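You operate a simulated robot arm through the tools that you are given. There is no shell and no other tool. Be economical: measure what you need, move in short steps, check, and stop when the job is done.

Carry out the task below with a simulated two-armed robot. There is one attempt and no reset: what you move stays moved.

Task
Wind the paper out to the blue marks and weigh it down.
Fine: take the brake off first, put it on again after winding, then lay the black weight on the paper. Set down upright: weight. Where these are worked on the way, their far stop is far enough and under half their travel is too little: brake.

It is judged by the outcome, as a careful person would: the job done as asked, and still so three seconds after it is handed in. It fails if anything else is knocked over, pushed out of place, dropped, spilled or broken.

Robot
Two 6-joint arms with two-finger parallel grippers on one trunk, on a base that drives. Base frame: it is fixed to the floor where the robot stands at the start and does not move with it; the origin is under the middle of the robot, x ahead of it, y to its left, z up; the surface under the hand at the start is at about z = 950. Lengths are in mm, angles in rad, forces in N, time in s.
The left shoulder is at the start at [50, 170, 1110], the right one opposite. Each reaches about 1092 mm from its shoulder. Places, roughly: brake [600, 0, 1000]; crank [500, 300, 1000]; table top by the crank [900, 300, 1000]; weight [2250, -500, 1000]. Payload 1.57 kg a hand.
The TCP of each hand is the grasp point between the finger pads, 30 mm short of the fingertips. In the tool frame z runs along the fingers and y along their closing line. Largest opening 80 mm; finger width 17, thickness 12; the body of the gripper, 40 by 82 mm, starts 80 mm behind the TCP.
Orientation is that of the tool frame in the base frame, as a unit quaternion [w, x, y, z]. With the fingers straight down and closing along the base's y, the tool's x points along the base's -x, its y along +y and its z along -z.

Tools
- The arms move only by the tool servo_tool. It takes "left_deltas", "right_deltas" or both (then of equal length, played together; a hand with none holds still); each is a list of rows, each a list of 7 numbers: the shift along the base's x, y, z in units of 400 mm (1.0 is 400 mm), then the turn, a rotation vector about the base's x, y, z in units of 60 degrees (1.0 is 60 degrees), then the gripper command, from -1 (fully open) to 1 (shut), values between in proportion. In form: [[x, y, z, rx, ry, rz, fingers], ...]. A call has 1 to 10 rows; each row is the pose to reach, as a shift and turn from the pose commanded when the call began. A call with a number of a shift or a turn outside -1 to 1 is refused whole. A row lasts 0.2 s, in which the tool goes at most 50 mm and 0.15 rad; a call with a longer step from one row to the next is refused whole, and so is a gripper value outside its range. Where a pose cannot be reached the arm comes as near as it can. A force on the tool above 50 N (or 10 N above the force at the start of the call, whichever is more), or a blocked arm, ends the call early, and 0.2 s more pass. Each finger travels about 72 mm/s and halts on what it meets, pressing with about 41 N; the grip force reading is that of the motor and also rises with nothing between the fingers. The clock runs only during rows and for 0.2 s after the last one: add rows that repeat a pose to give the fingers time. The reply holds the time, the measured pose of the TCP, the force on the tool along the base axes, the opening and the grip force, in the units named above and with some noise, with the torque about the TCP (base axes, N m) and any sound that the robot's microphone picked up.
- Cameras (640 x 400 px; columns grow to the right, rows downward): "scene" is now at [43.4, 5.8, 1686.9]; the picture's right is [0.08, -1.00, 0.00], its down [-0.67, -0.06, -0.74] and it looks along [0.74, 0.06, -0.67] (base axes); focal length 286 px, centre (320, 200). "left" rides on the left gripper at [72, 7, -122] in its tool frame; the picture's right is [-0.09, 1.00, 0.00], its down [-0.84, -0.08, -0.54] and it looks along [-0.54, -0.05, 0.84] (tool axes); focal length 238 px, centre (320, 200). "right" rides on the right gripper at [72, -7, -122] in its tool frame; the picture's right is [0.09, 1.00, 0.00], its down [-0.84, 0.08, -0.54] and it looks along [-0.54, 0.05, 0.84] (tool axes); focal length 238 px, centre (320, 200). There is no depth. A picture from a camera that has moved, and an enlarged one, comes with that camera's place and axes in the base frame and with its lens.
- grab_frame(camera): a new picture of that camera. No time passes.
- move_column(by): slides the trunk up (or, below 0, down) by that many mm; the arms and the scene camera ride with it, the base frame stays. It gives what a move gives, with no picture.
- drive_base(legs): drives the robot by 1 to 6 legs, each [ahead, left, turn to the left] in mm, mm and rad, along the robot's own axes; the way and the turn of a leg run together, so that a leg with both is an arc; at most 1500 mm and 3.142 rad a leg. The arms and the cameras ride along, it lands a little off, and it stops where it bumps. It gives what a move gives.
- turn_head(pan, tilt): turns the head with the scene camera to pan (to the left, within 1.501 rad either way) and tilt (down, from -0.506 to 1.204), counted from straight ahead of the robot. It gives what a move gives.
- zoom(camera, box): a new picture of the part [left, top, right, bottom] of that camera's present view, enlarged. No time passes.
- job_done(): hands the job in; it is judged then, once.

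Go step by step. Nothing tells you exact positions but the pictures and the camera data: compare them with the known pose of the tool, close in by small moves and look again before you grip or let go. The budget is 120 turns and 100 pictures, counting those below and the enlarged ones. Unless the task says otherwise, let go and move clear before handing in, and close with one line.

The tools are called after ">>>" by a JSON object that holds its "name" and its "arguments". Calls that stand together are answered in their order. servo_tool: Moves the arms, as the interface text tells. Its arguments: {"type":"object","properties":{"left_deltas":{"type":"array"},"right_deltas":{"type":"array"}},"required":[]} The other tools are called the same way: move_column (by) slides the trunk up or down; drive_base (legs) drives the base; turn_head (pan, tilt) turns the head that bears the scene camera; grab_frame (camera) takes a picture; zoom (camera, box) takes an enlarged picture of a part of a camera's view; job_done () hands the job in.

At the start:

```text
t: 0.0
left_position: [536.2, 441.9, 999.5]
left_ee_rot: [0.0, -0.001, 1.0, 0.002]
left_wrist_force: [0.1, -0.5, 0.3]
left_torque: [-0.01, 0.0, -0.01]
left_gripper_width: 80.0
left_gripper_force: 0.1
right_position: [697.2, -163.5, 1000.5]
right_ee_rot: [0.0, 0.0, 1.0, 0.0]
right_wrist_force: [0.4, -0.2, -0.2]
right_torque: [-0.02, 0.0, 0.0]
right_gripper_width: 79.9
right_gripper_force: 0.0
trunk travel left (down, up): [-725.0, 245.0]
robot x, y, heading: [-2.4, -1.8, 0.001]
head pan, tilt: [0.084, 0.735]
```

scene: 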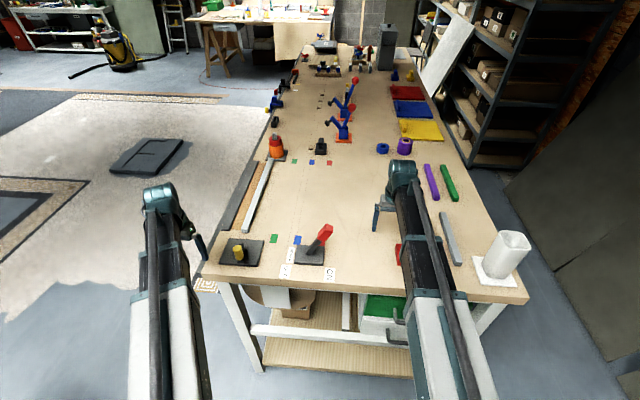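
right: 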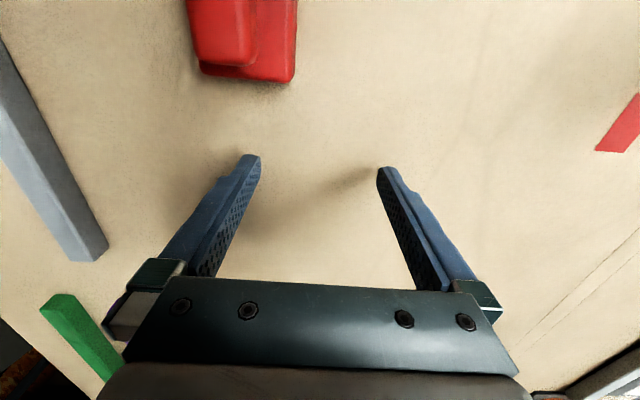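
left: 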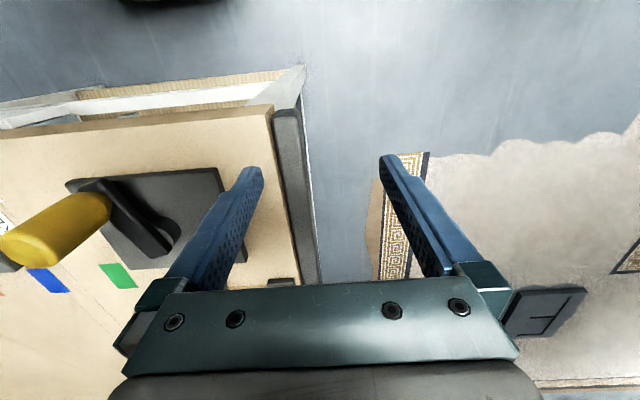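

I see a long bench with a dark plate with a yellow knob (the crank), a red lever (the brake), and marks on the table. I will enlarge the near part and the far part before moving.

>>> {"name": "zoom", "arguments": {"camera": "scene", "box": [190, 200, 370, 312]}}

>>> {"name": "zoom", "arguments": {"camera": "scene", "box": [240, 30, 440, 155]}}

>>> {"name": "zoom", "arguments": {"camera": "scene", "box": [220, 120, 380, 220]}}

```text
3.56 times, centred on (280, 256) of scene
camera zoom: at [43.4, 5.8, 1686.9], right [0.08, -1.0, 0.0], down [-0.67, -0.06, -0.74], along [0.74, 0.06, -0.67], focal length 1016 px, centre (462, 1)
```

zoom: 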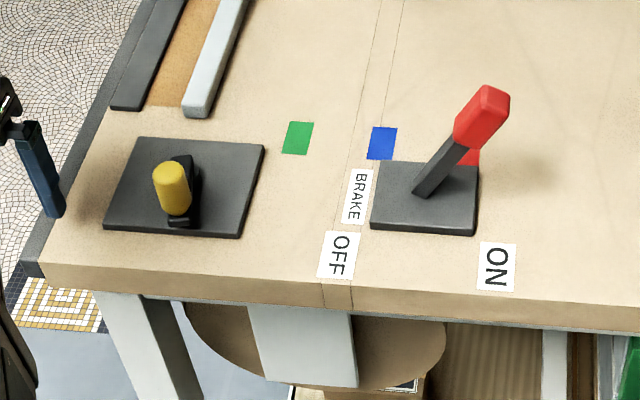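

```text
3.20 times, centred on (340, 92) of scene
camera zoom: at [43.4, 5.8, 1686.9], right [0.08, -1.0, 0.0], down [-0.67, -0.06, -0.74], along [0.74, 0.06, -0.67], focal length 915 px, centre (256, 544)
```

zoom: 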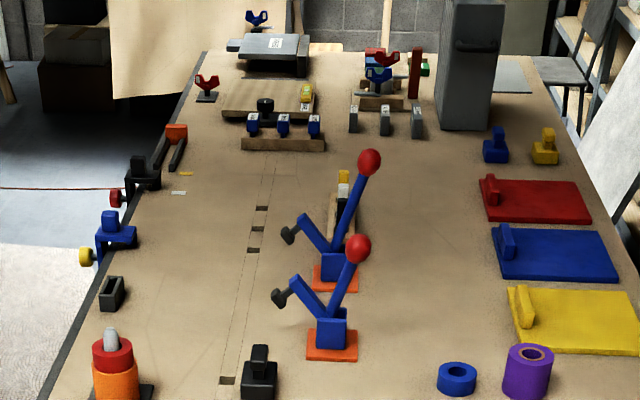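

```text
4.00 times, centred on (300, 170) of scene
camera zoom: at [43.4, 5.8, 1686.9], right [0.08, -1.0, 0.0], down [-0.67, -0.06, -0.74], along [0.74, 0.06, -0.67], focal length 1143 px, centre (400, 320)
```

zoom: 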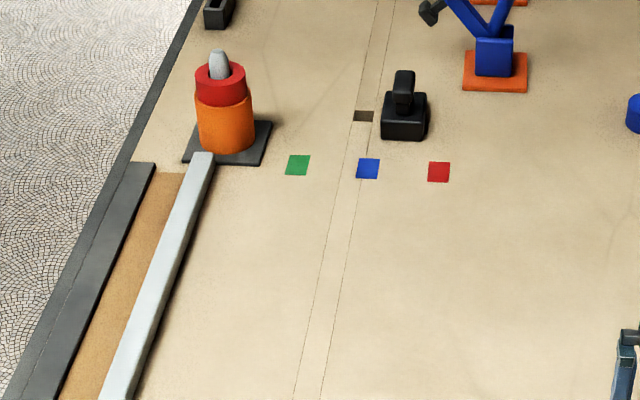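

The crank is a vertical axle with an upright yellow knob, about (550, 275). The brake lever leans toward ON (to the right), pivoting near (582, 80). I will move both hand cameras closer for a better look.

>>> {"name": "servo_tool", "arguments": {"left_deltas": [[0, 0, 0.12, 0, 0, 0, -1], [0, 0, 0.24, 0, 0, 0, -1], [0, 0, 0.36, 0, 0, 0, -1], [-0.05, -0.1, 0.36, 0, 0, 0, -1], [-0.1, -0.2, 0.36, 0, 0, 0, -1], [-0.12, -0.3, 0.36, 0, 0, 0, -1], [-0.12, -0.35, 0.36, 0, 0, 0, -1]], "right_deltas": [[0, 0, 0.12, 0, 0, 0, -1], [0, 0, 0.24, 0, 0, 0, -1], [0, 0, 0.36, 0, 0, 0, -1], [-0.1, 0.05, 0.36, 0, 0, 0, -1], [-0.2, 0.1, 0.36, 0, 0, 0, -1], [-0.3, 0.15, 0.36, 0, 0, 0, -1], [-0.35, 0.2, 0.36, 0, 0, 0, -1]]}}

>>> {"name": "grab_frame", "arguments": {"camera": "left"}}

>>> {"name": "grab_frame", "arguments": {"camera": "right"}}

```text
t: 1.6
left_position: [490.3, 306.3, 1000.0]
left_ee_rot: [0.0, -0.001, 1.0, 0.001]
left_wrist_force: [0.3, -0.3, -0.5]
left_torque: [-0.01, -0.02, -0.02]
left_gripper_width: 80.1
left_gripper_force: 0.1
left hand out of reach, approached as far as the arm can: row 1, 2, 3, 4, 5, 6, 7
right_position: [559.8, -72.8, 1000.3]
right_ee_rot: [0.0, 0.001, 1.0, 0.001]
right_wrist_force: [0.9, -0.2, -1.4]
right_torque: [0.03, 0.0, -0.03]
right_gripper_width: 80.1
right_gripper_force: 0.1
right hand out of reach, approached as far as the arm can: row 1, 2, 3, 4, 5, 6, 7
trunk travel left (down, up): [-725.0, 245.0]
robot x, y, heading: [-2.0, -2.2, 0.001]
head pan, tilt: [0.084, 0.735]
```

```text
93 pictures are left
camera left: at [419.5, 313.3, 1120.9], right [0.09, 1.0, 0.0], down [0.84, -0.08, 0.54], along [0.54, -0.05, -0.84], focal length 238 px, centre (320, 200)
```

left: 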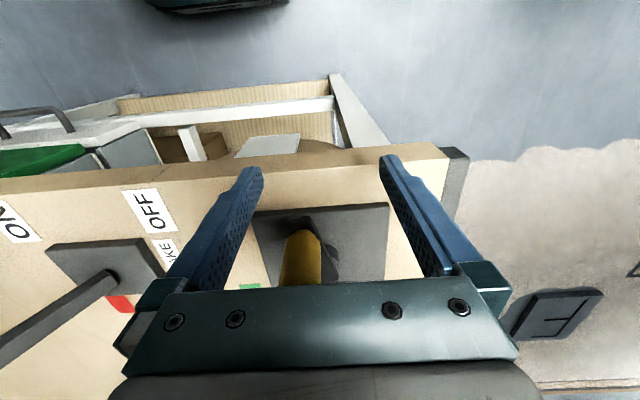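

```text
92 pictures are left
camera right: at [488.5, -79.2, 1121.7], right [-0.09, 1.0, 0.0], down [0.84, 0.08, 0.54], along [0.54, 0.05, -0.84], focal length 238 px, centre (320, 200)
```

right: 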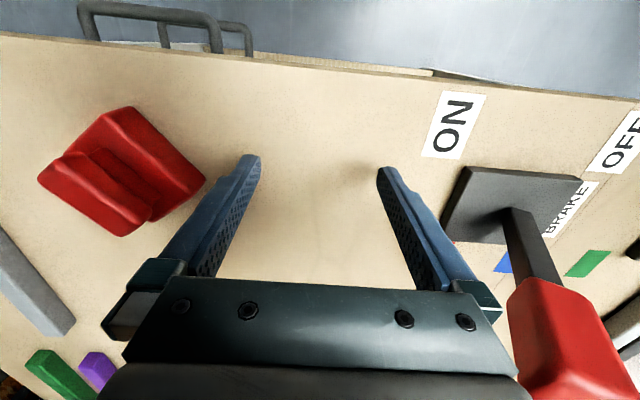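

The hands cannot rise further in this posture, so I will raise the trunk and look again.

>>> {"name": "move_column", "arguments": {"by": 150}}

>>> {"name": "grab_frame", "arguments": {"camera": "left"}}

>>> {"name": "grab_frame", "arguments": {"camera": "right"}}

>>> {"name": "grab_frame", "arguments": {"camera": "scene"}}

```text
t: 3.4
left_position: [490.6, 306.1, 1150.5]
left_ee_rot: [0.0, 0.0, 1.0, 0.001]
left_wrist_force: [-0.7, -0.9, -0.3]
left_torque: [0.01, 0.02, 0.01]
left_gripper_width: 80.2
left_gripper_force: 0.1
right_position: [560.5, -73.1, 1149.5]
right_ee_rot: [0.0, 0.0, 1.0, 0.0]
right_wrist_force: [0.3, 0.2, 0.1]
right_torque: [0.0, 0.03, -0.01]
right_gripper_width: 80.1
right_gripper_force: 0.0
trunk travel left (down, up): [-875.0, 95.0]
robot x, y, heading: [2.8, 0.2, -0.003]
head pan, tilt: [0.084, 0.735]
```

```text
91 pictures are left
camera left: at [420.0, 313.5, 1270.7], right [0.09, 1.0, 0.0], down [0.84, -0.08, 0.54], along [0.54, -0.05, -0.84], focal length 238 px, centre (320, 200)
```

left: 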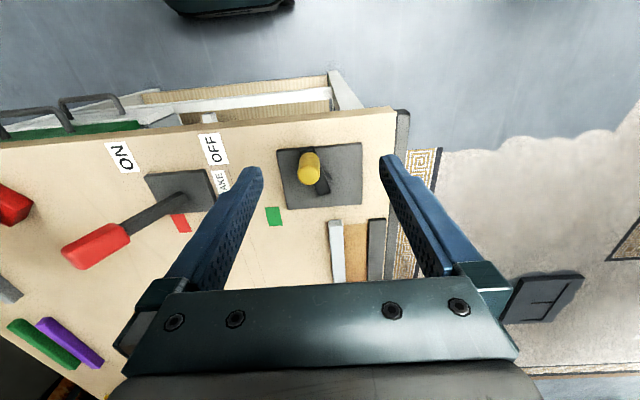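

```text
90 pictures are left
camera right: at [489.5, -79.5, 1271.5], right [-0.09, 1.0, 0.0], down [0.84, 0.08, 0.54], along [0.54, 0.05, -0.84], focal length 238 px, centre (320, 200)
```

right: 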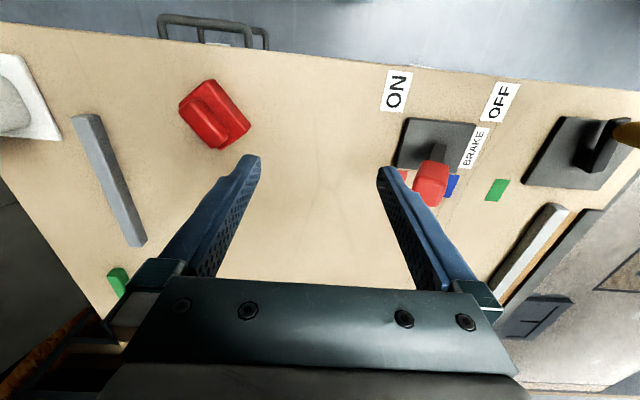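

```text
89 pictures are left
camera scene: at [43.5, 5.8, 1836.9], right [0.08, -1.0, 0.0], down [-0.67, -0.06, -0.74], along [0.74, 0.06, -0.67], focal length 286 px, centre (320, 200)
```

scene: 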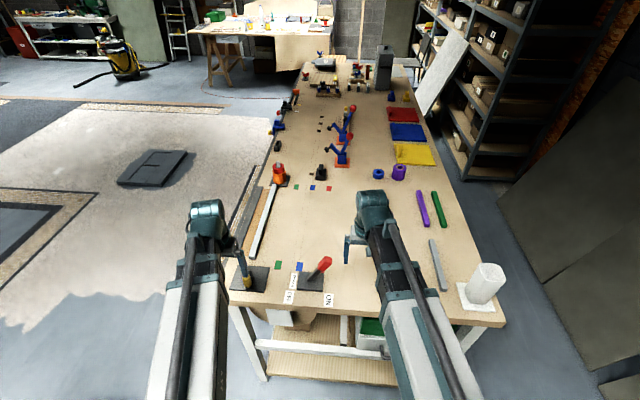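

Triangulating, the brake grip tip is at about (586, 31, 1082) and the pivot near (586, 90, 965). I will shut the right fingers, come down to its right, and push it left toward OFF.

>>> {"name": "servo_tool", "arguments": {"right_deltas": [[0.063, 0.04, 0, 0, 0, 0, 1], [0.063, 0.1, 0, 0, 0, 0, 1], [0.063, 0.1, -0.1, 0, 0, 0, 1], [0.063, 0.1, -0.213, 0, 0, 0, 1], [0.063, 0.1, -0.213, 0, 0, 0, 1], [0.063, 0.1, -0.213, 0, 0, 0, 1]]}}

>>> {"name": "grab_frame", "arguments": {"camera": "right"}}

```text
t: 4.8
left_position: [491.5, 306.2, 1149.8]
left_ee_rot: [0.0, -0.001, 1.0, 0.001]
left_wrist_force: [0.1, 0.0, -0.9]
left_torque: [-0.03, 0.02, 0.02]
left_gripper_width: 80.2
left_gripper_force: 0.0
right_position: [592.4, -29.6, 1149.9]
right_ee_rot: [-0.001, 0.0, 1.0, 0.0]
right_wrist_force: [1.0, -0.5, -0.8]
right_torque: [-0.01, -0.03, 0.01]
right_gripper_width: 0.0
right_gripper_force: 21.7
right hand out of reach, approached as far as the arm can: row 3, 4, 5, 6
trunk travel left (down, up): [-875.0, 95.0]
robot x, y, heading: [0.5, 2.9, 0.003]
head pan, tilt: [0.084, 0.735]
```

```text
88 pictures are left
camera right: at [521.3, -37.1, 1271.5], right [-0.09, 1.0, 0.0], down [0.84, 0.08, 0.54], along [0.54, 0.05, -0.84], focal length 238 px, centre (320, 200)
```

right: 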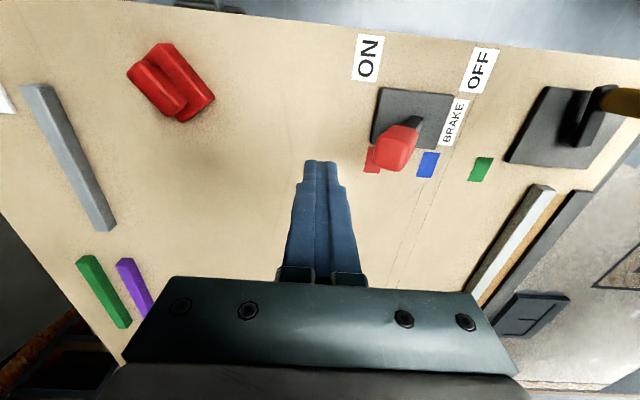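

The arm does not move vertically by itself here, so the column must set the height. I lower it 85 mm; the left hand stays clear above the knob.

>>> {"name": "move_column", "arguments": {"by": -85}}

>>> {"name": "servo_tool", "arguments": {"right_deltas": [[0, 0.05, 0, 0, 0, 0, 1], [0, 0.1, 0, 0, 0, 0, 1], [0, 0.15, 0, 0, 0, 0, 1], [0, 0.2, 0, 0, 0, 0, 1]]}}

>>> {"name": "grab_frame", "arguments": {"camera": "right"}}

```text
t: 6.0
left_position: [490.7, 306.1, 1064.2]
left_ee_rot: [0.0, 0.0, 1.0, 0.001]
left_wrist_force: [-0.1, -0.3, -0.8]
left_torque: [0.0, -0.02, 0.03]
left_gripper_width: 80.1
left_gripper_force: 0.1
right_position: [591.6, -29.6, 1065.2]
right_ee_rot: [0.0, 0.0, 1.0, 0.0]
right_wrist_force: [0.2, 0.3, -0.1]
right_torque: [-0.01, -0.03, -0.02]
right_gripper_width: 0.0
right_gripper_force: 21.8
trunk travel left (down, up): [-790.0, 180.0]
robot x, y, heading: [0.5, 2.7, -0.0]
head pan, tilt: [0.084, 0.735]
```

```text
t: 7.0
left_position: [492.4, 305.4, 1065.3]
left_ee_rot: [0.0, -0.001, 1.0, 0.001]
left_wrist_force: [-0.6, -0.7, -0.2]
left_torque: [-0.01, 0.0, 0.01]
left_gripper_width: 79.9
left_gripper_force: 0.0
right_position: [592.6, 49.5, 1064.8]
right_ee_rot: [0.0, 0.0, 1.0, 0.0]
right_wrist_force: [0.2, 0.0, 0.0]
right_torque: [-0.02, 0.02, 0.02]
right_gripper_width: 0.0
right_gripper_force: 21.3
trunk travel left (down, up): [-790.0, 180.0]
robot x, y, heading: [0.7, 1.6, -0.001]
head pan, tilt: [0.084, 0.735]
```

```text
87 pictures are left
camera right: at [520.6, 43.2, 1186.5], right [-0.09, 1.0, 0.0], down [0.84, 0.08, 0.54], along [0.54, 0.05, -0.84], focal length 238 px, centre (320, 200)
```

right: 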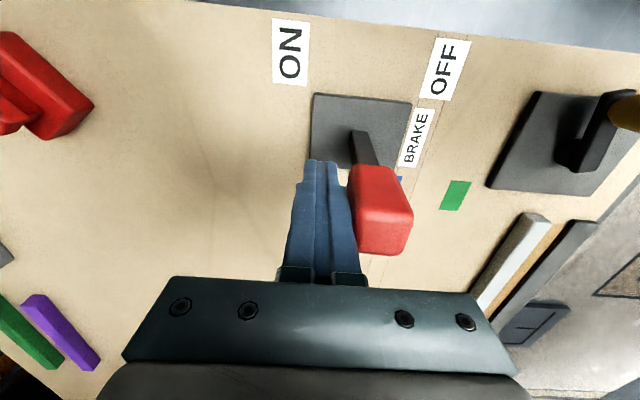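

The lever follows the push. I continue left until it meets its stop.

>>> {"name": "servo_tool", "arguments": {"right_deltas": [[0, 0.04, 0, 0, 0, 0, 1], [0, 0.08, 0, 0, 0, 0, 1], [0, 0.12, 0, 0, 0, 0, 1], [0, 0.15, 0, 0, 0, 0, 1], [0, 0.18, 0, 0, 0, 0, 1]]}}

>>> {"name": "grab_frame", "arguments": {"camera": "right"}}

```text
t: 8.1
left_position: [491.9, 303.2, 1065.1]
left_ee_rot: [0.001, 0.001, 1.0, 0.001]
left_wrist_force: [-0.3, 0.9, -1.5]
left_torque: [-0.06, 0.02, 0.02]
left_gripper_width: 80.1
left_gripper_force: 0.0
right_position: [593.0, 99.5, 1065.7]
right_ee_rot: [0.001, 0.007, 1.0, -0.014]
right_wrist_force: [1.4, -20.0, 4.5]
right_torque: [-0.48, -0.04, 0.06]
right_gripper_width: 0.0
right_gripper_force: 21.0
trunk travel left (down, up): [-790.0, 180.0]
robot x, y, heading: [0.6, -2.8, -0.007]
head pan, tilt: [0.084, 0.735]
stopped in row 5 (right hand): the force on the tool passed its limit at 57 N (the readings are from after the stop); the commanded pose is now the measured one
```

```text
86 pictures are left
camera right: at [521.4, 96.8, 1187.0], right [-0.08, 1.0, -0.03], down [0.84, 0.08, 0.54], along [0.54, 0.02, -0.84], focal length 238 px, centre (320, 200)
```

right: 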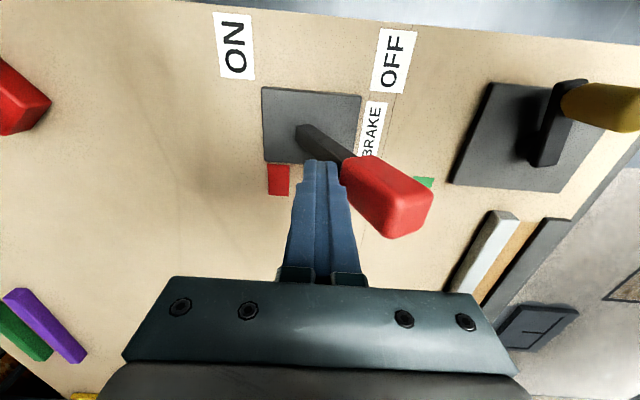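

The brake is at its OFF stop. I back the right hand off and look at the crank from the left hand.

>>> {"name": "servo_tool", "arguments": {"right_deltas": [[0, -0.1, 0, 0, 0, 0, 1], [0, -0.2, 0, 0, 0, 0, 1], [0, -0.3, 0, 0, 0, 0, 1], [0, -0.4, 0, 0, 0, 0, 1], [0, -0.5, 0, 0, 0, 0, 1]]}}

>>> {"name": "grab_frame", "arguments": {"camera": "left"}}

>>> {"name": "zoom", "arguments": {"camera": "scene", "box": [210, 140, 370, 300]}}

```text
t: 9.3
left_position: [492.2, 303.1, 1064.4]
left_ee_rot: [0.001, 0.0, 1.0, 0.001]
left_wrist_force: [-0.1, 0.3, -0.6]
left_torque: [-0.01, 0.03, -0.02]
left_gripper_width: 79.9
left_gripper_force: 0.2
right_position: [592.7, -95.4, 1065.3]
right_ee_rot: [0.001, 0.004, 1.0, -0.009]
right_wrist_force: [0.1, 1.0, -0.6]
right_torque: [0.03, 0.01, -0.01]
right_gripper_width: 0.1
right_gripper_force: 21.6
trunk travel left (down, up): [-790.0, 180.0]
robot x, y, heading: [-0.3, -0.7, -0.002]
head pan, tilt: [0.084, 0.735]
```

```text
85 pictures are left
camera left: at [420.5, 311.3, 1185.9], right [0.09, 1.0, 0.0], down [0.84, -0.08, 0.54], along [0.54, -0.05, -0.84], focal length 238 px, centre (320, 200)
```

left: 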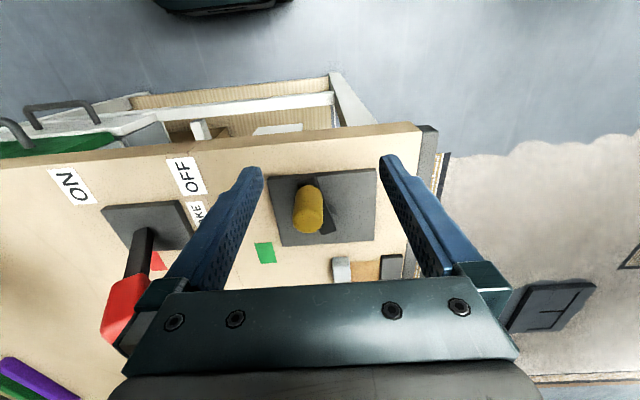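

```text
2.50 times, centred on (290, 220) of scene
camera zoom: at [43.3, 4.1, 1751.9], right [0.08, -1.0, 0.0], down [-0.67, -0.05, -0.74], along [0.74, 0.06, -0.67], focal length 715 px, centre (395, 150)
```

zoom: 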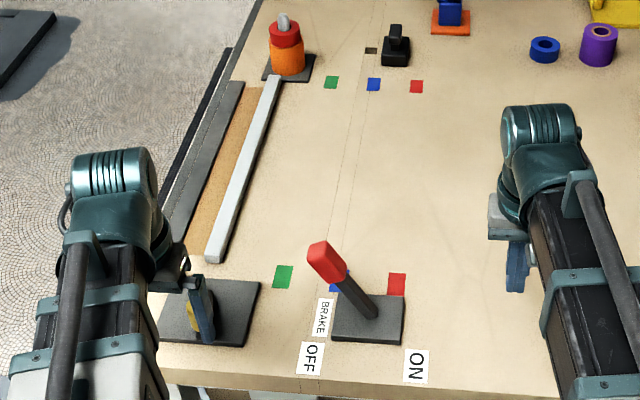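

I enlarge the crank to get the knob and the arm clearly.

>>> {"name": "zoom", "arguments": {"camera": "left", "box": [250, 150, 410, 270]}}

>>> {"name": "zoom", "arguments": {"camera": "right", "box": [400, 0, 640, 250]}}

```text
3.33 times, centred on (330, 210) of left
camera zoom: at [420.5, 311.3, 1185.9], right [0.09, 1.0, 0.0], down [0.84, -0.08, 0.54], along [0.54, -0.05, -0.84], focal length 794 px, centre (287, 167)
```

zoom: 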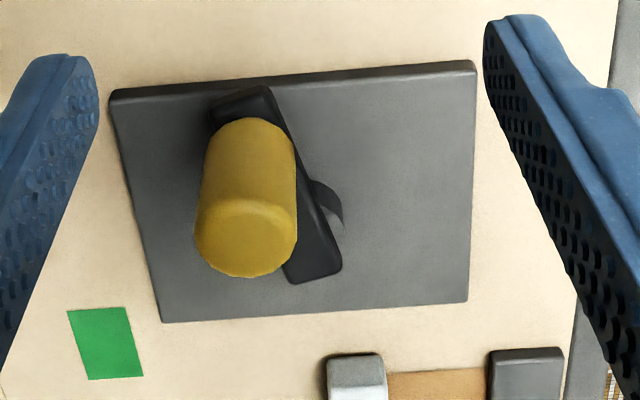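

```text
1.60 times, centred on (520, 125) of right
camera zoom: at [521.2, -100.1, 1186.7], right [-0.08, 1.0, -0.02], down [0.84, 0.08, 0.54], along [0.54, 0.03, -0.84], focal length 381 px, centre (0, 320)
```

zoom: 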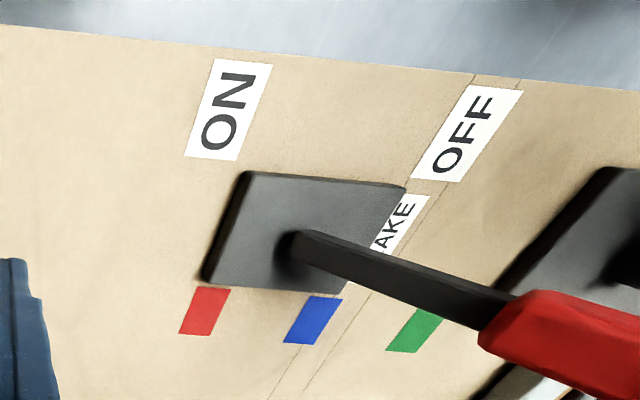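

The knob is about 25 mm thick at (538, 291), from z 990 to 1033, with the hub near (580, 301). I bring the open left hand over it and lower the column.

>>> {"name": "servo_tool", "arguments": {"left_deltas": [[0.03, -0.015, 0, 0, 0, 0, -1], [0.08, -0.03, 0, 0, 0, 0, -1], [0.115, -0.03, 0, 0, 0, 0, -1], [0.115, -0.03, 0, 0, 0, 0, -1]]}}

>>> {"name": "move_column", "arguments": {"by": -38}}

>>> {"name": "grab_frame", "arguments": {"camera": "left"}}

```text
t: 10.3
left_position: [538.0, 292.2, 1064.9]
left_ee_rot: [0.0, 0.0, 1.0, 0.001]
left_wrist_force: [0.2, 0.1, 0.5]
left_torque: [0.01, 0.01, -0.01]
left_gripper_width: 80.1
left_gripper_force: 0.0
right_position: [592.7, -95.9, 1064.4]
right_ee_rot: [0.0, 0.004, 1.0, -0.009]
right_wrist_force: [0.0, 0.8, -0.2]
right_torque: [-0.04, 0.02, -0.01]
right_gripper_width: 0.2
right_gripper_force: 21.7
trunk travel left (down, up): [-790.0, 180.0]
robot x, y, heading: [2.4, -0.8, -0.008]
head pan, tilt: [0.084, 0.735]
```

```text
t: 11.1
left_position: [536.6, 293.5, 1026.8]
left_ee_rot: [0.0, 0.001, 1.0, 0.0]
left_wrist_force: [-0.2, -0.3, -0.2]
left_torque: [0.0, -0.02, -0.01]
left_gripper_width: 79.9
left_gripper_force: 0.2
right_position: [593.2, -94.9, 1027.5]
right_ee_rot: [-0.001, 0.005, 1.0, -0.009]
right_wrist_force: [-0.3, 0.2, -0.4]
right_torque: [-0.01, 0.01, -0.01]
right_gripper_width: 0.0
right_gripper_force: 21.2
trunk travel left (down, up): [-752.0, 218.0]
robot x, y, heading: [-0.4, -1.4, 0.0]
head pan, tilt: [0.084, 0.735]
```

```text
81 pictures are left
camera left: at [466.2, 300.3, 1147.8], right [0.09, 1.0, 0.0], down [0.84, -0.08, 0.54], along [0.54, -0.05, -0.84], focal length 238 px, centre (320, 200)
```

left: 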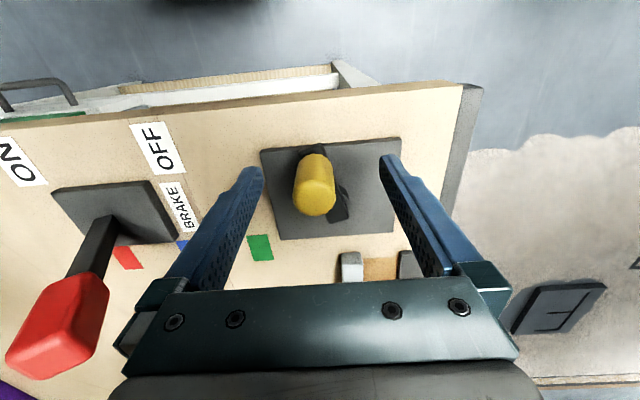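

The knob sits between the pads, a few mm ahead of the TCP. I shift 4 mm forward and close.

>>> {"name": "servo_tool", "arguments": {"left_deltas": [[0.01, -0.004, 0, 0, 0, 0, -1], [0.01, -0.004, 0, 0, 0, 0, 0.3], [0.01, -0.004, 0, 0, 0, 0, 0.6], [0.01, -0.004, 0, 0, 0, 0, 1], [0.01, -0.004, 0, 0, 0, 0, 1]]}}

>>> {"name": "grab_frame", "arguments": {"camera": "left"}}

```text
t: 12.3
left_position: [541.5, 291.3, 1026.5]
left_ee_rot: [0.0, 0.001, 1.0, 0.001]
left_wrist_force: [-1.6, -4.0, -2.2]
left_torque: [-0.34, 0.17, -0.12]
left_gripper_width: 25.5
left_gripper_force: 37.1
right_position: [593.1, -95.4, 1027.2]
right_ee_rot: [0.0, 0.005, 1.0, -0.011]
right_wrist_force: [-0.8, -0.9, -0.1]
right_torque: [0.03, 0.06, -0.02]
right_gripper_width: 0.0
right_gripper_force: 21.7
trunk travel left (down, up): [-752.0, 218.0]
robot x, y, heading: [-1.4, -0.9, 0.003]
head pan, tilt: [0.084, 0.735]
```

```text
80 pictures are left
camera left: at [469.6, 298.5, 1147.9], right [0.09, 1.0, 0.0], down [0.84, -0.08, 0.54], along [0.54, -0.05, -0.84], focal length 238 px, centre (320, 200)
```

left: 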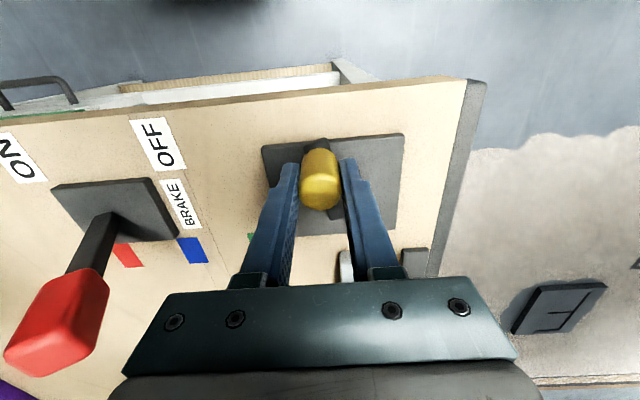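

The knob is held firmly. I try a short counterclockwise arc about the estimated hub and check the forces and the paper.

>>> {"name": "servo_tool", "arguments": {"left_deltas": [[0.006, -0.016, 0, 0, 0, 0, 1], [0.015, -0.031, 0, 0, 0, 0, 1], [0.026, -0.0445, 0, 0, 0, 0, 1], [0.026, -0.0445, 0, 0, 0, 0, 1]]}}

>>> {"name": "grab_frame", "arguments": {"camera": "left"}}

>>> {"name": "zoom", "arguments": {"camera": "scene", "box": [210, 140, 370, 300]}}

```text
t: 13.0
left_position: [542.8, 287.8, 1028.1]
left_ee_rot: [-0.005, -0.006, 1.0, 0.01]
left_wrist_force: [-6.4, 17.3, 3.0]
left_torque: [-0.73, 0.49, 0.09]
left_gripper_width: 26.0
left_gripper_force: 36.9
right_position: [591.9, -92.9, 1027.2]
right_ee_rot: [0.001, 0.003, 1.0, -0.01]
right_wrist_force: [-0.4, 0.0, 0.1]
right_torque: [0.0, 0.02, -0.04]
right_gripper_width: 0.0
right_gripper_force: 21.0
trunk travel left (down, up): [-752.0, 218.0]
robot x, y, heading: [1.2, 1.4, 0.004]
head pan, tilt: [0.084, 0.735]
stopped in row 3 (left hand): the force on the tool passed its limit at 55 N (the readings are from after the stop); the commanded pose is now the measured one
```

```text
79 pictures are left
camera left: at [472.2, 293.0, 1148.7], right [0.08, 1.0, 0.02], down [0.84, -0.08, 0.53], along [0.53, -0.03, -0.85], focal length 238 px, centre (320, 200)
```

left: 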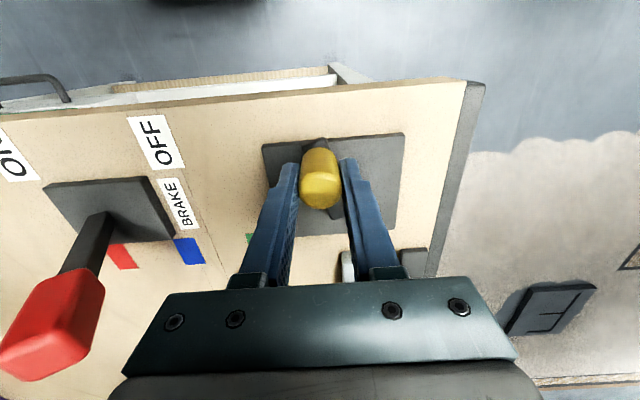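

```text
2.50 times, centred on (290, 220) of scene
camera zoom: at [42.6, 6.7, 1713.9], right [0.09, -1.0, 0.0], down [-0.67, -0.06, -0.74], along [0.74, 0.06, -0.67], focal length 715 px, centre (395, 150)
```

zoom: 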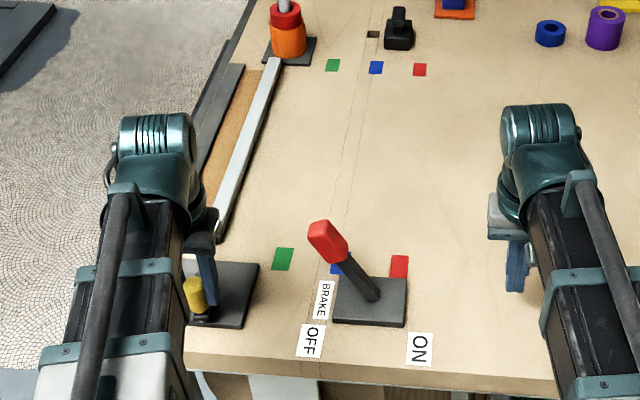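

Counterclockwise is blocked by a stop, so winding out must be clockwise. I try that arc.

>>> {"name": "servo_tool", "arguments": {"left_deltas": [[-0.005, 0.018, 0, 0, 0, 0, 1], [-0.0065, 0.0355, 0, 0, 0, 0, 1], [-0.005, 0.053, 0, 0, 0, 0, 1], [-0.0005, 0.0695, 0, 0, 0, 0, 1], [-0.0005, 0.0695, 0, 0, 0, 0, 1]]}}

>>> {"name": "grab_frame", "arguments": {"camera": "left"}}

>>> {"name": "zoom", "arguments": {"camera": "scene", "box": [210, 140, 370, 300]}}

```text
t: 14.2
left_position: [544.6, 309.8, 1026.5]
left_ee_rot: [-0.003, -0.003, 1.0, 0.008]
left_wrist_force: [-4.4, -11.0, -0.1]
left_torque: [-1.39, 0.83, -0.44]
left_gripper_width: 25.7
left_gripper_force: 36.2
right_position: [592.2, -94.1, 1026.9]
right_ee_rot: [0.001, 0.004, 1.0, -0.008]
right_wrist_force: [0.0, 0.7, 0.5]
right_torque: [-0.03, 0.01, 0.03]
right_gripper_width: 0.3
right_gripper_force: 21.8
trunk travel left (down, up): [-752.0, 218.0]
robot x, y, heading: [2.3, -4.8, -0.001]
head pan, tilt: [0.084, 0.735]
```

```text
77 pictures are left
camera left: at [474.0, 315.9, 1148.9], right [0.09, 1.0, 0.01], down [0.84, -0.08, 0.53], along [0.53, -0.03, -0.84], focal length 238 px, centre (320, 200)
```

left: 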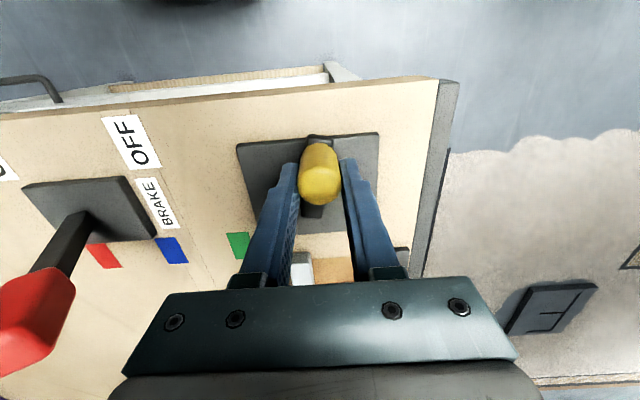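

```text
2.50 times, centred on (290, 220) of scene
camera zoom: at [42.5, 4.3, 1714.0], right [0.08, -1.0, 0.0], down [-0.67, -0.06, -0.74], along [0.74, 0.06, -0.67], focal length 715 px, centre (395, 150)
```

zoom: 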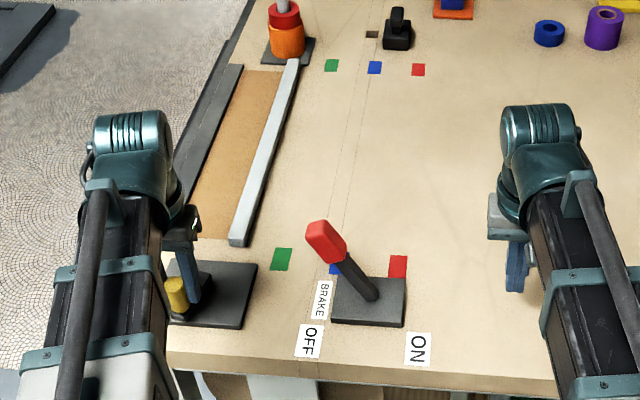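

Clockwise draws the paper out; its light front bar moved toward the marks. I continue along the arc.

>>> {"name": "servo_tool", "arguments": {"left_deltas": [[0.0165, 0.018, 0, 0, 0, 0, 1], [0.0315, 0.035, 0, 0, 0, 0, 1], [0.05, 0.0485, 0, 0, 0, 0, 1], [0.071, 0.057, 0, 0, 0, 0, 1], [0.071, 0.057, 0, 0, 0, 0, 1]]}}

>>> {"name": "grab_frame", "arguments": {"camera": "left"}}

>>> {"name": "zoom", "arguments": {"camera": "scene", "box": [210, 140, 370, 300]}}

```text
t: 15.4
left_position: [572.1, 333.3, 1026.8]
left_ee_rot: [-0.004, -0.005, 1.0, 0.008]
left_wrist_force: [0.0, -0.2, 0.0]
left_torque: [0.0, 0.02, -0.01]
left_gripper_width: 0.0
left_gripper_force: 21.2
right_position: [591.6, -93.7, 1026.4]
right_ee_rot: [0.0, 0.004, 1.0, -0.009]
right_wrist_force: [0.5, 0.2, -0.5]
right_torque: [0.0, -0.03, 0.02]
right_gripper_width: 0.0
right_gripper_force: 21.4
trunk travel left (down, up): [-752.0, 218.0]
robot x, y, heading: [-5.1, -0.1, 0.003]
head pan, tilt: [0.084, 0.735]
```

```text
75 pictures are left
camera left: at [501.7, 340.0, 1148.4], right [0.08, 1.0, 0.02], down [0.84, -0.08, 0.54], along [0.53, -0.03, -0.84], focal length 238 px, centre (320, 200)
```

left: 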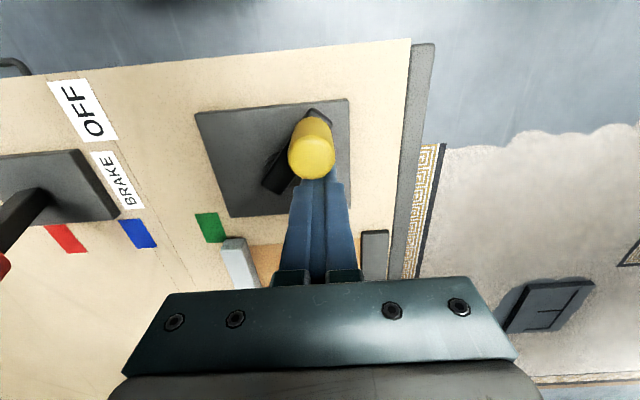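

```text
2.50 times, centred on (290, 220) of scene
camera zoom: at [42.9, 5.5, 1713.8], right [0.08, -1.0, 0.0], down [-0.67, -0.06, -0.74], along [0.74, 0.06, -0.67], focal length 715 px, centre (395, 150)
```

zoom: 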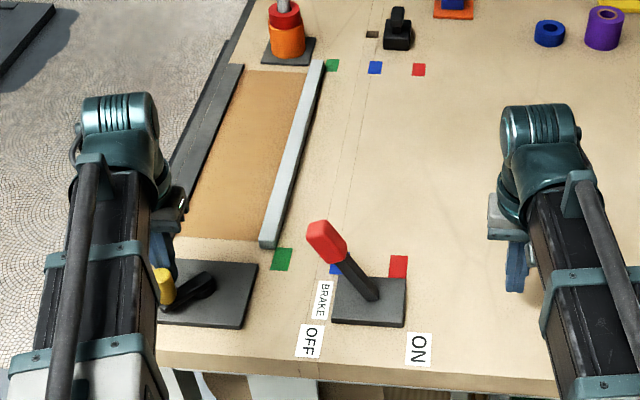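

The grip slipped off the knob near 142° while the paper reached the green marks, and the closed fingers now stand ahead of the knob. I go around it, turn the hand so it closes along the direction of travel, and open.

>>> {"name": "servo_tool", "arguments": {"left_deltas": [[0.0, 0.115, 0, 0, 0, 0, 1], [-0.08, 0.12, 0, 0, 0, -0.1, 1], [-0.16, 0.12, 0, 0, 0, -0.22, 1], [-0.17, 0.09, 0, 0, 0, -0.34, 1], [-0.17, 0.07, 0, 0, 0, -0.46, -1], [-0.17, 0.07, 0, 0, 0, -0.58, -1], [-0.17, 0.07, 0, 0, 0, -0.7, -1], [-0.17, 0.07, 0, 0, 0, -0.82, -1], [-0.17, 0.07, 0, 0, 0, -0.94, -1]]}}

>>> {"name": "grab_frame", "arguments": {"camera": "left"}}

```text
t: 17.4
left_position: [504.3, 362.8, 1026.4]
left_ee_rot: [0.001, 0.471, 0.882, 0.009]
left_wrist_force: [0.1, 0.2, -0.6]
left_torque: [0.0, 0.03, 0.01]
left_gripper_width: 80.2
left_gripper_force: 0.1
right_position: [592.6, -93.1, 1027.3]
right_ee_rot: [0.0, 0.004, 1.0, -0.01]
right_wrist_force: [0.0, -0.1, -0.3]
right_torque: [-0.03, 0.0, -0.02]
right_gripper_width: 0.0
right_gripper_force: 21.4
trunk travel left (down, up): [-752.0, 218.0]
robot x, y, heading: [0.5, -0.2, -0.003]
head pan, tilt: [0.084, 0.735]
```

```text
73 pictures are left
camera left: at [469.1, 426.3, 1148.4], right [0.88, 0.48, 0.01], down [0.4, -0.75, 0.53], along [0.27, -0.46, -0.84], focal length 238 px, centre (320, 200)
```

left: 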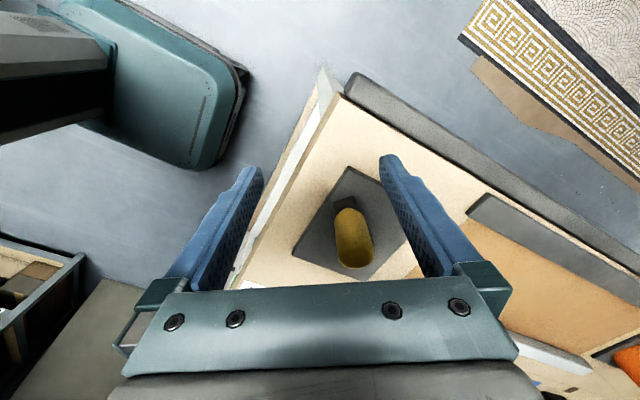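

The turn worked and the knob lies ahead in the hand at about (544, 339). I centre on it and slide in, fingers open.

>>> {"name": "servo_tool", "arguments": {"left_deltas": [[0.04, 0.0265, 0, 0, 0, 0, -1], [0.07, -0.018, 0, 0, 0, 0, -1], [0.1, -0.062, 0, 0, 0, 0, -1], [0.1, -0.062, 0, 0, 0, 0, -1]]}}

>>> {"name": "grab_frame", "arguments": {"camera": "left"}}

```text
t: 18.4
left_position: [545.3, 339.4, 1027.5]
left_ee_rot: [0.0, 0.469, 0.883, 0.009]
left_wrist_force: [-0.5, 0.0, 0.4]
left_torque: [-0.01, 0.02, 0.0]
left_gripper_width: 80.0
left_gripper_force: 0.1
right_position: [593.3, -92.6, 1027.0]
right_ee_rot: [0.001, 0.004, 1.0, -0.01]
right_wrist_force: [0.6, -0.1, 0.8]
right_torque: [-0.03, 0.01, 0.03]
right_gripper_width: 0.3
right_gripper_force: 21.2
trunk travel left (down, up): [-752.0, 218.0]
robot x, y, heading: [3.0, 2.2, 0.004]
head pan, tilt: [0.084, 0.735]
```

```text
72 pictures are left
camera left: at [510.1, 402.6, 1148.4], right [0.88, 0.48, 0.01], down [0.4, -0.74, 0.53], along [0.27, -0.46, -0.84], focal length 238 px, centre (320, 200)
```

left: 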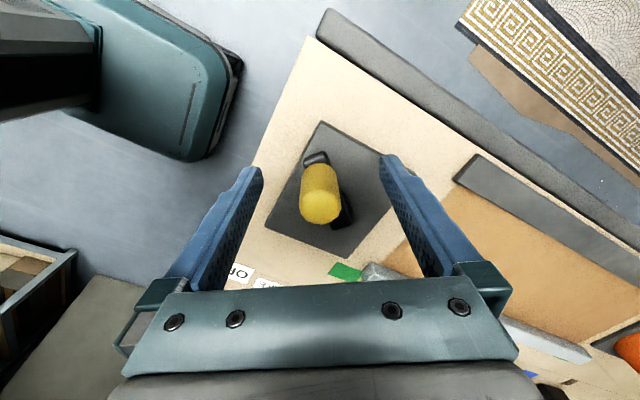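

The knob is 7 mm further ahead. I slide in that much, close, and read the forces.

>>> {"name": "servo_tool", "arguments": {"left_deltas": [[0.01, -0.0145, 0, 0, 0, 0, -1], [0.01, -0.0145, 0, 0, 0, 0, 0], [0.01, -0.0145, 0, 0, 0, 0, 1], [0.01, -0.0145, 0, 0, 0, 0, 1], [0.01, -0.0145, 0, 0, 0, 0, 1]]}}

>>> {"name": "grab_frame", "arguments": {"camera": "left"}}

```text
t: 19.6
left_position: [549.2, 333.7, 1026.5]
left_ee_rot: [0.0, 0.469, 0.883, 0.007]
left_wrist_force: [1.6, 0.2, 2.1]
left_torque: [-0.57, 1.07, 0.04]
left_gripper_width: 25.5
left_gripper_force: 37.5
right_position: [592.8, -92.9, 1028.2]
right_ee_rot: [0.0, 0.004, 1.0, -0.009]
right_wrist_force: [-0.1, 0.1, 0.2]
right_torque: [0.03, 0.01, 0.0]
right_gripper_width: 0.1
right_gripper_force: 21.6
trunk travel left (down, up): [-752.0, 218.0]
robot x, y, heading: [0.5, 1.3, -0.002]
head pan, tilt: [0.084, 0.735]
```

```text
71 pictures are left
camera left: at [513.4, 396.4, 1148.4], right [0.88, 0.48, 0.01], down [0.4, -0.74, 0.53], along [0.27, -0.46, -0.84], focal length 238 px, centre (320, 200)
```

left: 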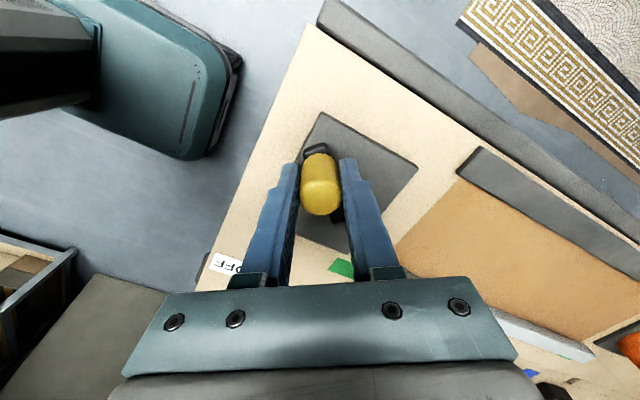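

Held well and aligned with the direction of travel. I turn on about 40° along the arc, rotating the hand with it.

>>> {"name": "servo_tool", "arguments": {"left_deltas": [[0.0145, 0.013, 0, 0, 0, -0.1, 1], [0.0295, 0.0228, 0, 0, 0, -0.2, 1], [0.0458, 0.0298, 0, 0, 0, -0.3, 1], [0.0633, 0.0338, 0, 0, 0, -0.4, 1], [0.0633, 0.0338, 0, 0, 0, -0.4, 1]]}}

>>> {"name": "grab_frame", "arguments": {"camera": "left"}}

>>> {"name": "zoom", "arguments": {"camera": "scene", "box": [210, 140, 370, 300]}}

```text
t: 20.8
left_position: [571.1, 348.6, 1027.8]
left_ee_rot: [0.001, 0.643, 0.766, 0.007]
left_wrist_force: [-14.1, 8.4, -2.8]
left_torque: [0.8, 1.64, -0.51]
left_gripper_width: 25.8
left_gripper_force: 37.3
right_position: [592.2, -92.5, 1028.1]
right_ee_rot: [0.001, 0.003, 1.0, -0.01]
right_wrist_force: [-0.1, 0.2, -0.3]
right_torque: [-0.01, 0.01, 0.02]
right_gripper_width: 0.0
right_gripper_force: 21.3
trunk travel left (down, up): [-752.0, 218.0]
robot x, y, heading: [3.9, -1.7, 0.002]
head pan, tilt: [0.084, 0.735]
```

```text
70 pictures are left
camera left: at [565.1, 419.8, 1148.8], right [1.0, 0.08, 0.01], down [0.06, -0.84, 0.53], along [0.06, -0.53, -0.85], focal length 238 px, centre (320, 200)
```

left: 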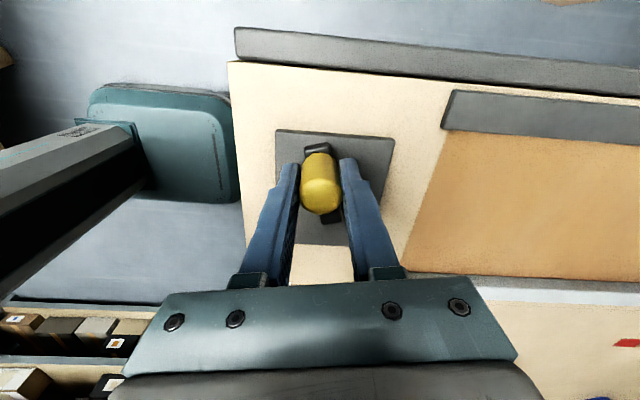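

```text
2.50 times, centred on (290, 220) of scene
camera zoom: at [41.4, 7.0, 1714.0], right [0.08, -1.0, 0.0], down [-0.67, -0.06, -0.74], along [0.74, 0.06, -0.67], focal length 715 px, centre (395, 150)
```

zoom: 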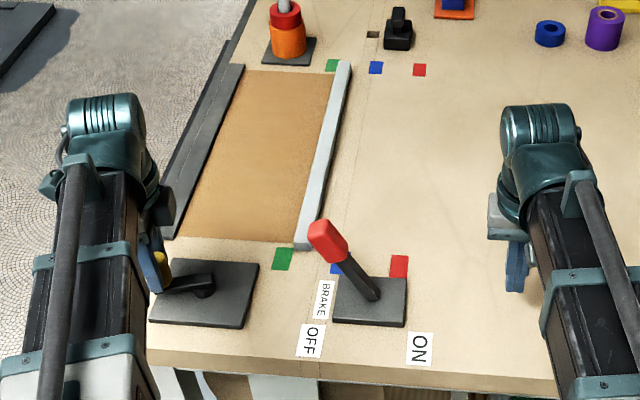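

The bar is past green and about 43° short of blue. I continue the arc toward about 63°.

>>> {"name": "servo_tool", "arguments": {"left_deltas": [[0.014, 0.0035, 0, 0, 0, -0.1, 1], [0.031, 0.002, 0, 0, 0, -0.2, 1], [0.047, -0.002, 0, 0, 0, -0.3, 1], [0.062, -0.008, 0, 0, 0, -0.4, 1], [0.062, -0.008, 0, 0, 0, -0.4, 1]]}}

>>> {"name": "grab_frame", "arguments": {"camera": "left"}}

>>> {"name": "zoom", "arguments": {"camera": "scene", "box": [250, 150, 350, 260]}}

```text
t: 22.0
left_position: [600.3, 344.9, 1027.4]
left_ee_rot: [0.004, 0.788, 0.616, 0.01]
left_wrist_force: [12.3, 19.5, 19.9]
left_torque: [0.56, 1.02, 0.08]
left_gripper_width: 25.6
left_gripper_force: 37.3
right_position: [592.7, -92.9, 1027.4]
right_ee_rot: [0.0, 0.003, 1.0, -0.011]
right_wrist_force: [0.9, -0.3, 0.2]
right_torque: [-0.01, 0.01, -0.03]
right_gripper_width: 0.0
right_gripper_force: 21.3
trunk travel left (down, up): [-752.0, 218.0]
robot x, y, heading: [1.0, -1.1, -0.0]
head pan, tilt: [0.084, 0.735]
```

```text
68 pictures are left
camera left: at [622.8, 413.0, 1148.6], right [0.94, -0.33, 0.02], down [-0.29, -0.8, 0.53], along [-0.16, -0.51, -0.85], focal length 238 px, centre (320, 200)
```

left: 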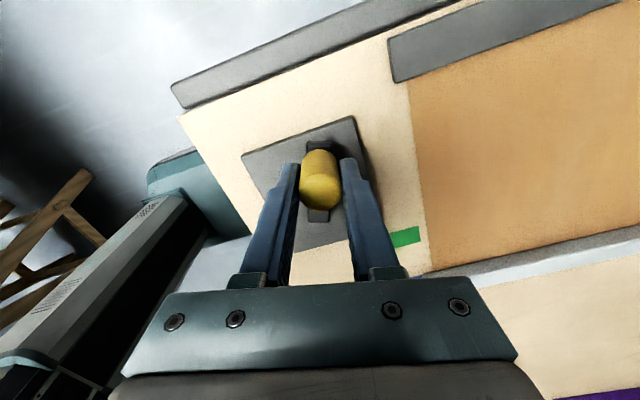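

```text
3.64 times, centred on (300, 205) of scene
camera zoom: at [43.2, 7.3, 1714.1], right [0.08, -1.0, 0.0], down [-0.67, -0.06, -0.74], along [0.74, 0.06, -0.67], focal length 1039 px, centre (393, 182)
```

zoom: 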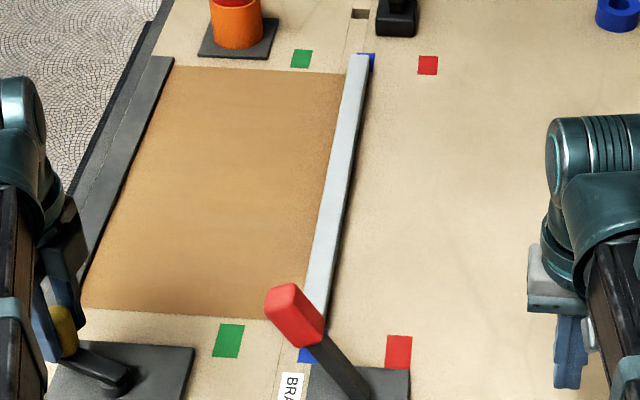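

The bar is nearly on the blue marks. I check both ends closely.

>>> {"name": "zoom", "arguments": {"camera": "scene", "box": [320, 150, 380, 187]}}

>>> {"name": "zoom", "arguments": {"camera": "right", "box": [400, 50, 640, 250]}}

>>> {"name": "zoom", "arguments": {"camera": "scene", "box": [310, 155, 370, 192]}}

```text
10.67 times, centred on (350, 168) of scene
camera zoom: at [43.2, 7.3, 1714.1], right [0.08, -1.0, 0.0], down [-0.67, -0.06, -0.74], along [0.74, 0.06, -0.67], focal length 3049 px, centre (0, 536)
```

zoom: 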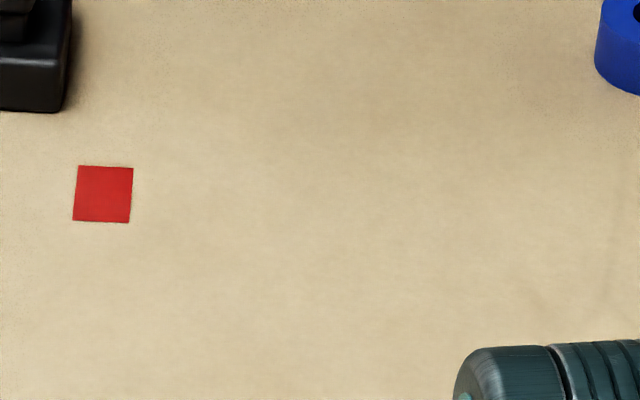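

```text
2.00 times, centred on (520, 150) of right
camera zoom: at [521.5, -96.2, 1149.1], right [-0.09, 1.0, -0.02], down [0.84, 0.08, 0.54], along [0.54, 0.03, -0.84], focal length 477 px, centre (-80, 300)
```

zoom: 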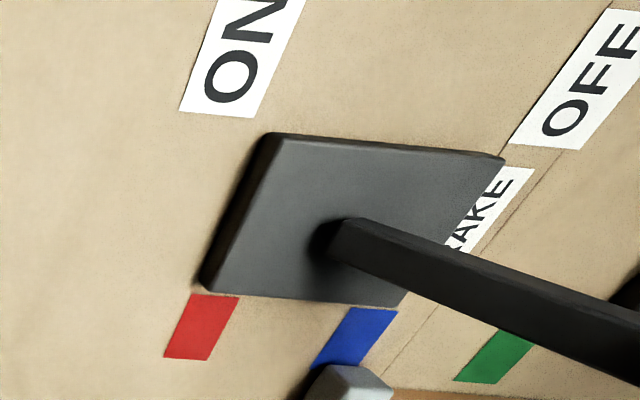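

```text
10.67 times, centred on (340, 174) of scene
camera zoom: at [43.2, 7.3, 1714.1], right [0.08, -1.0, 0.0], down [-0.67, -0.06, -0.74], along [0.74, 0.06, -0.67], focal length 3049 px, centre (107, 483)
```

zoom: 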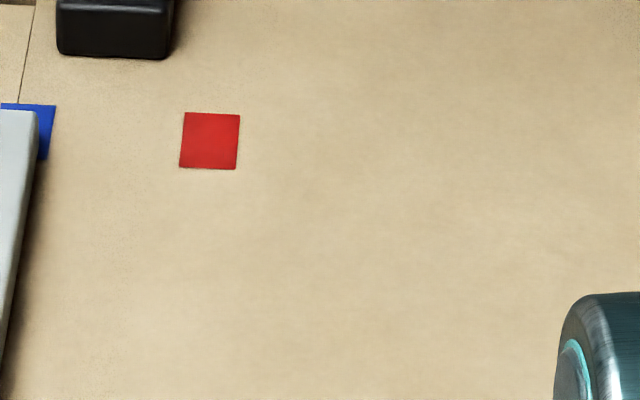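

>>> {"name": "zoom", "arguments": {"camera": "right", "box": [480, 170, 640, 290]}}

>>> {"name": "zoom", "arguments": {"camera": "scene", "box": [310, 145, 360, 180]}}

```text
3.33 times, centred on (560, 230) of right
camera zoom: at [521.5, -96.2, 1149.1], right [-0.09, 1.0, -0.02], down [0.84, 0.08, 0.54], along [0.54, 0.03, -0.84], focal length 794 px, centre (-480, 100)
```

zoom: 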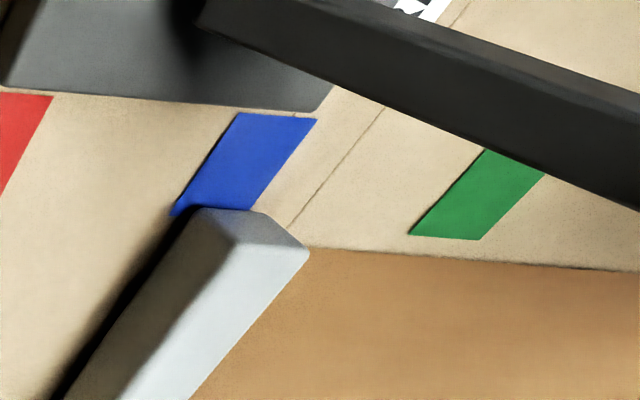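

```text
11.43 times, centred on (335, 162) of scene
camera zoom: at [43.2, 7.3, 1714.1], right [0.08, -1.0, 0.0], down [-0.67, -0.06, -0.74], along [0.74, 0.06, -0.67], focal length 3267 px, centre (149, 629)
```

zoom: 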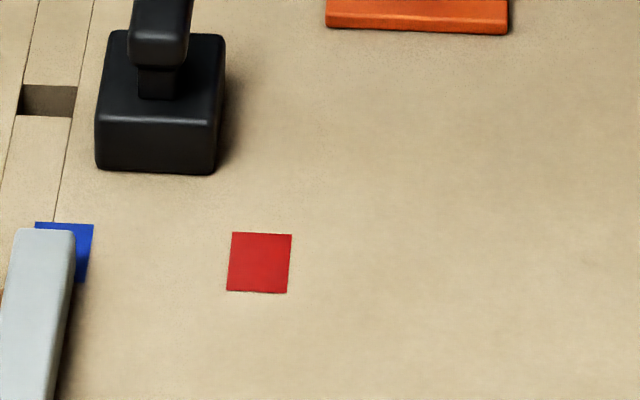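

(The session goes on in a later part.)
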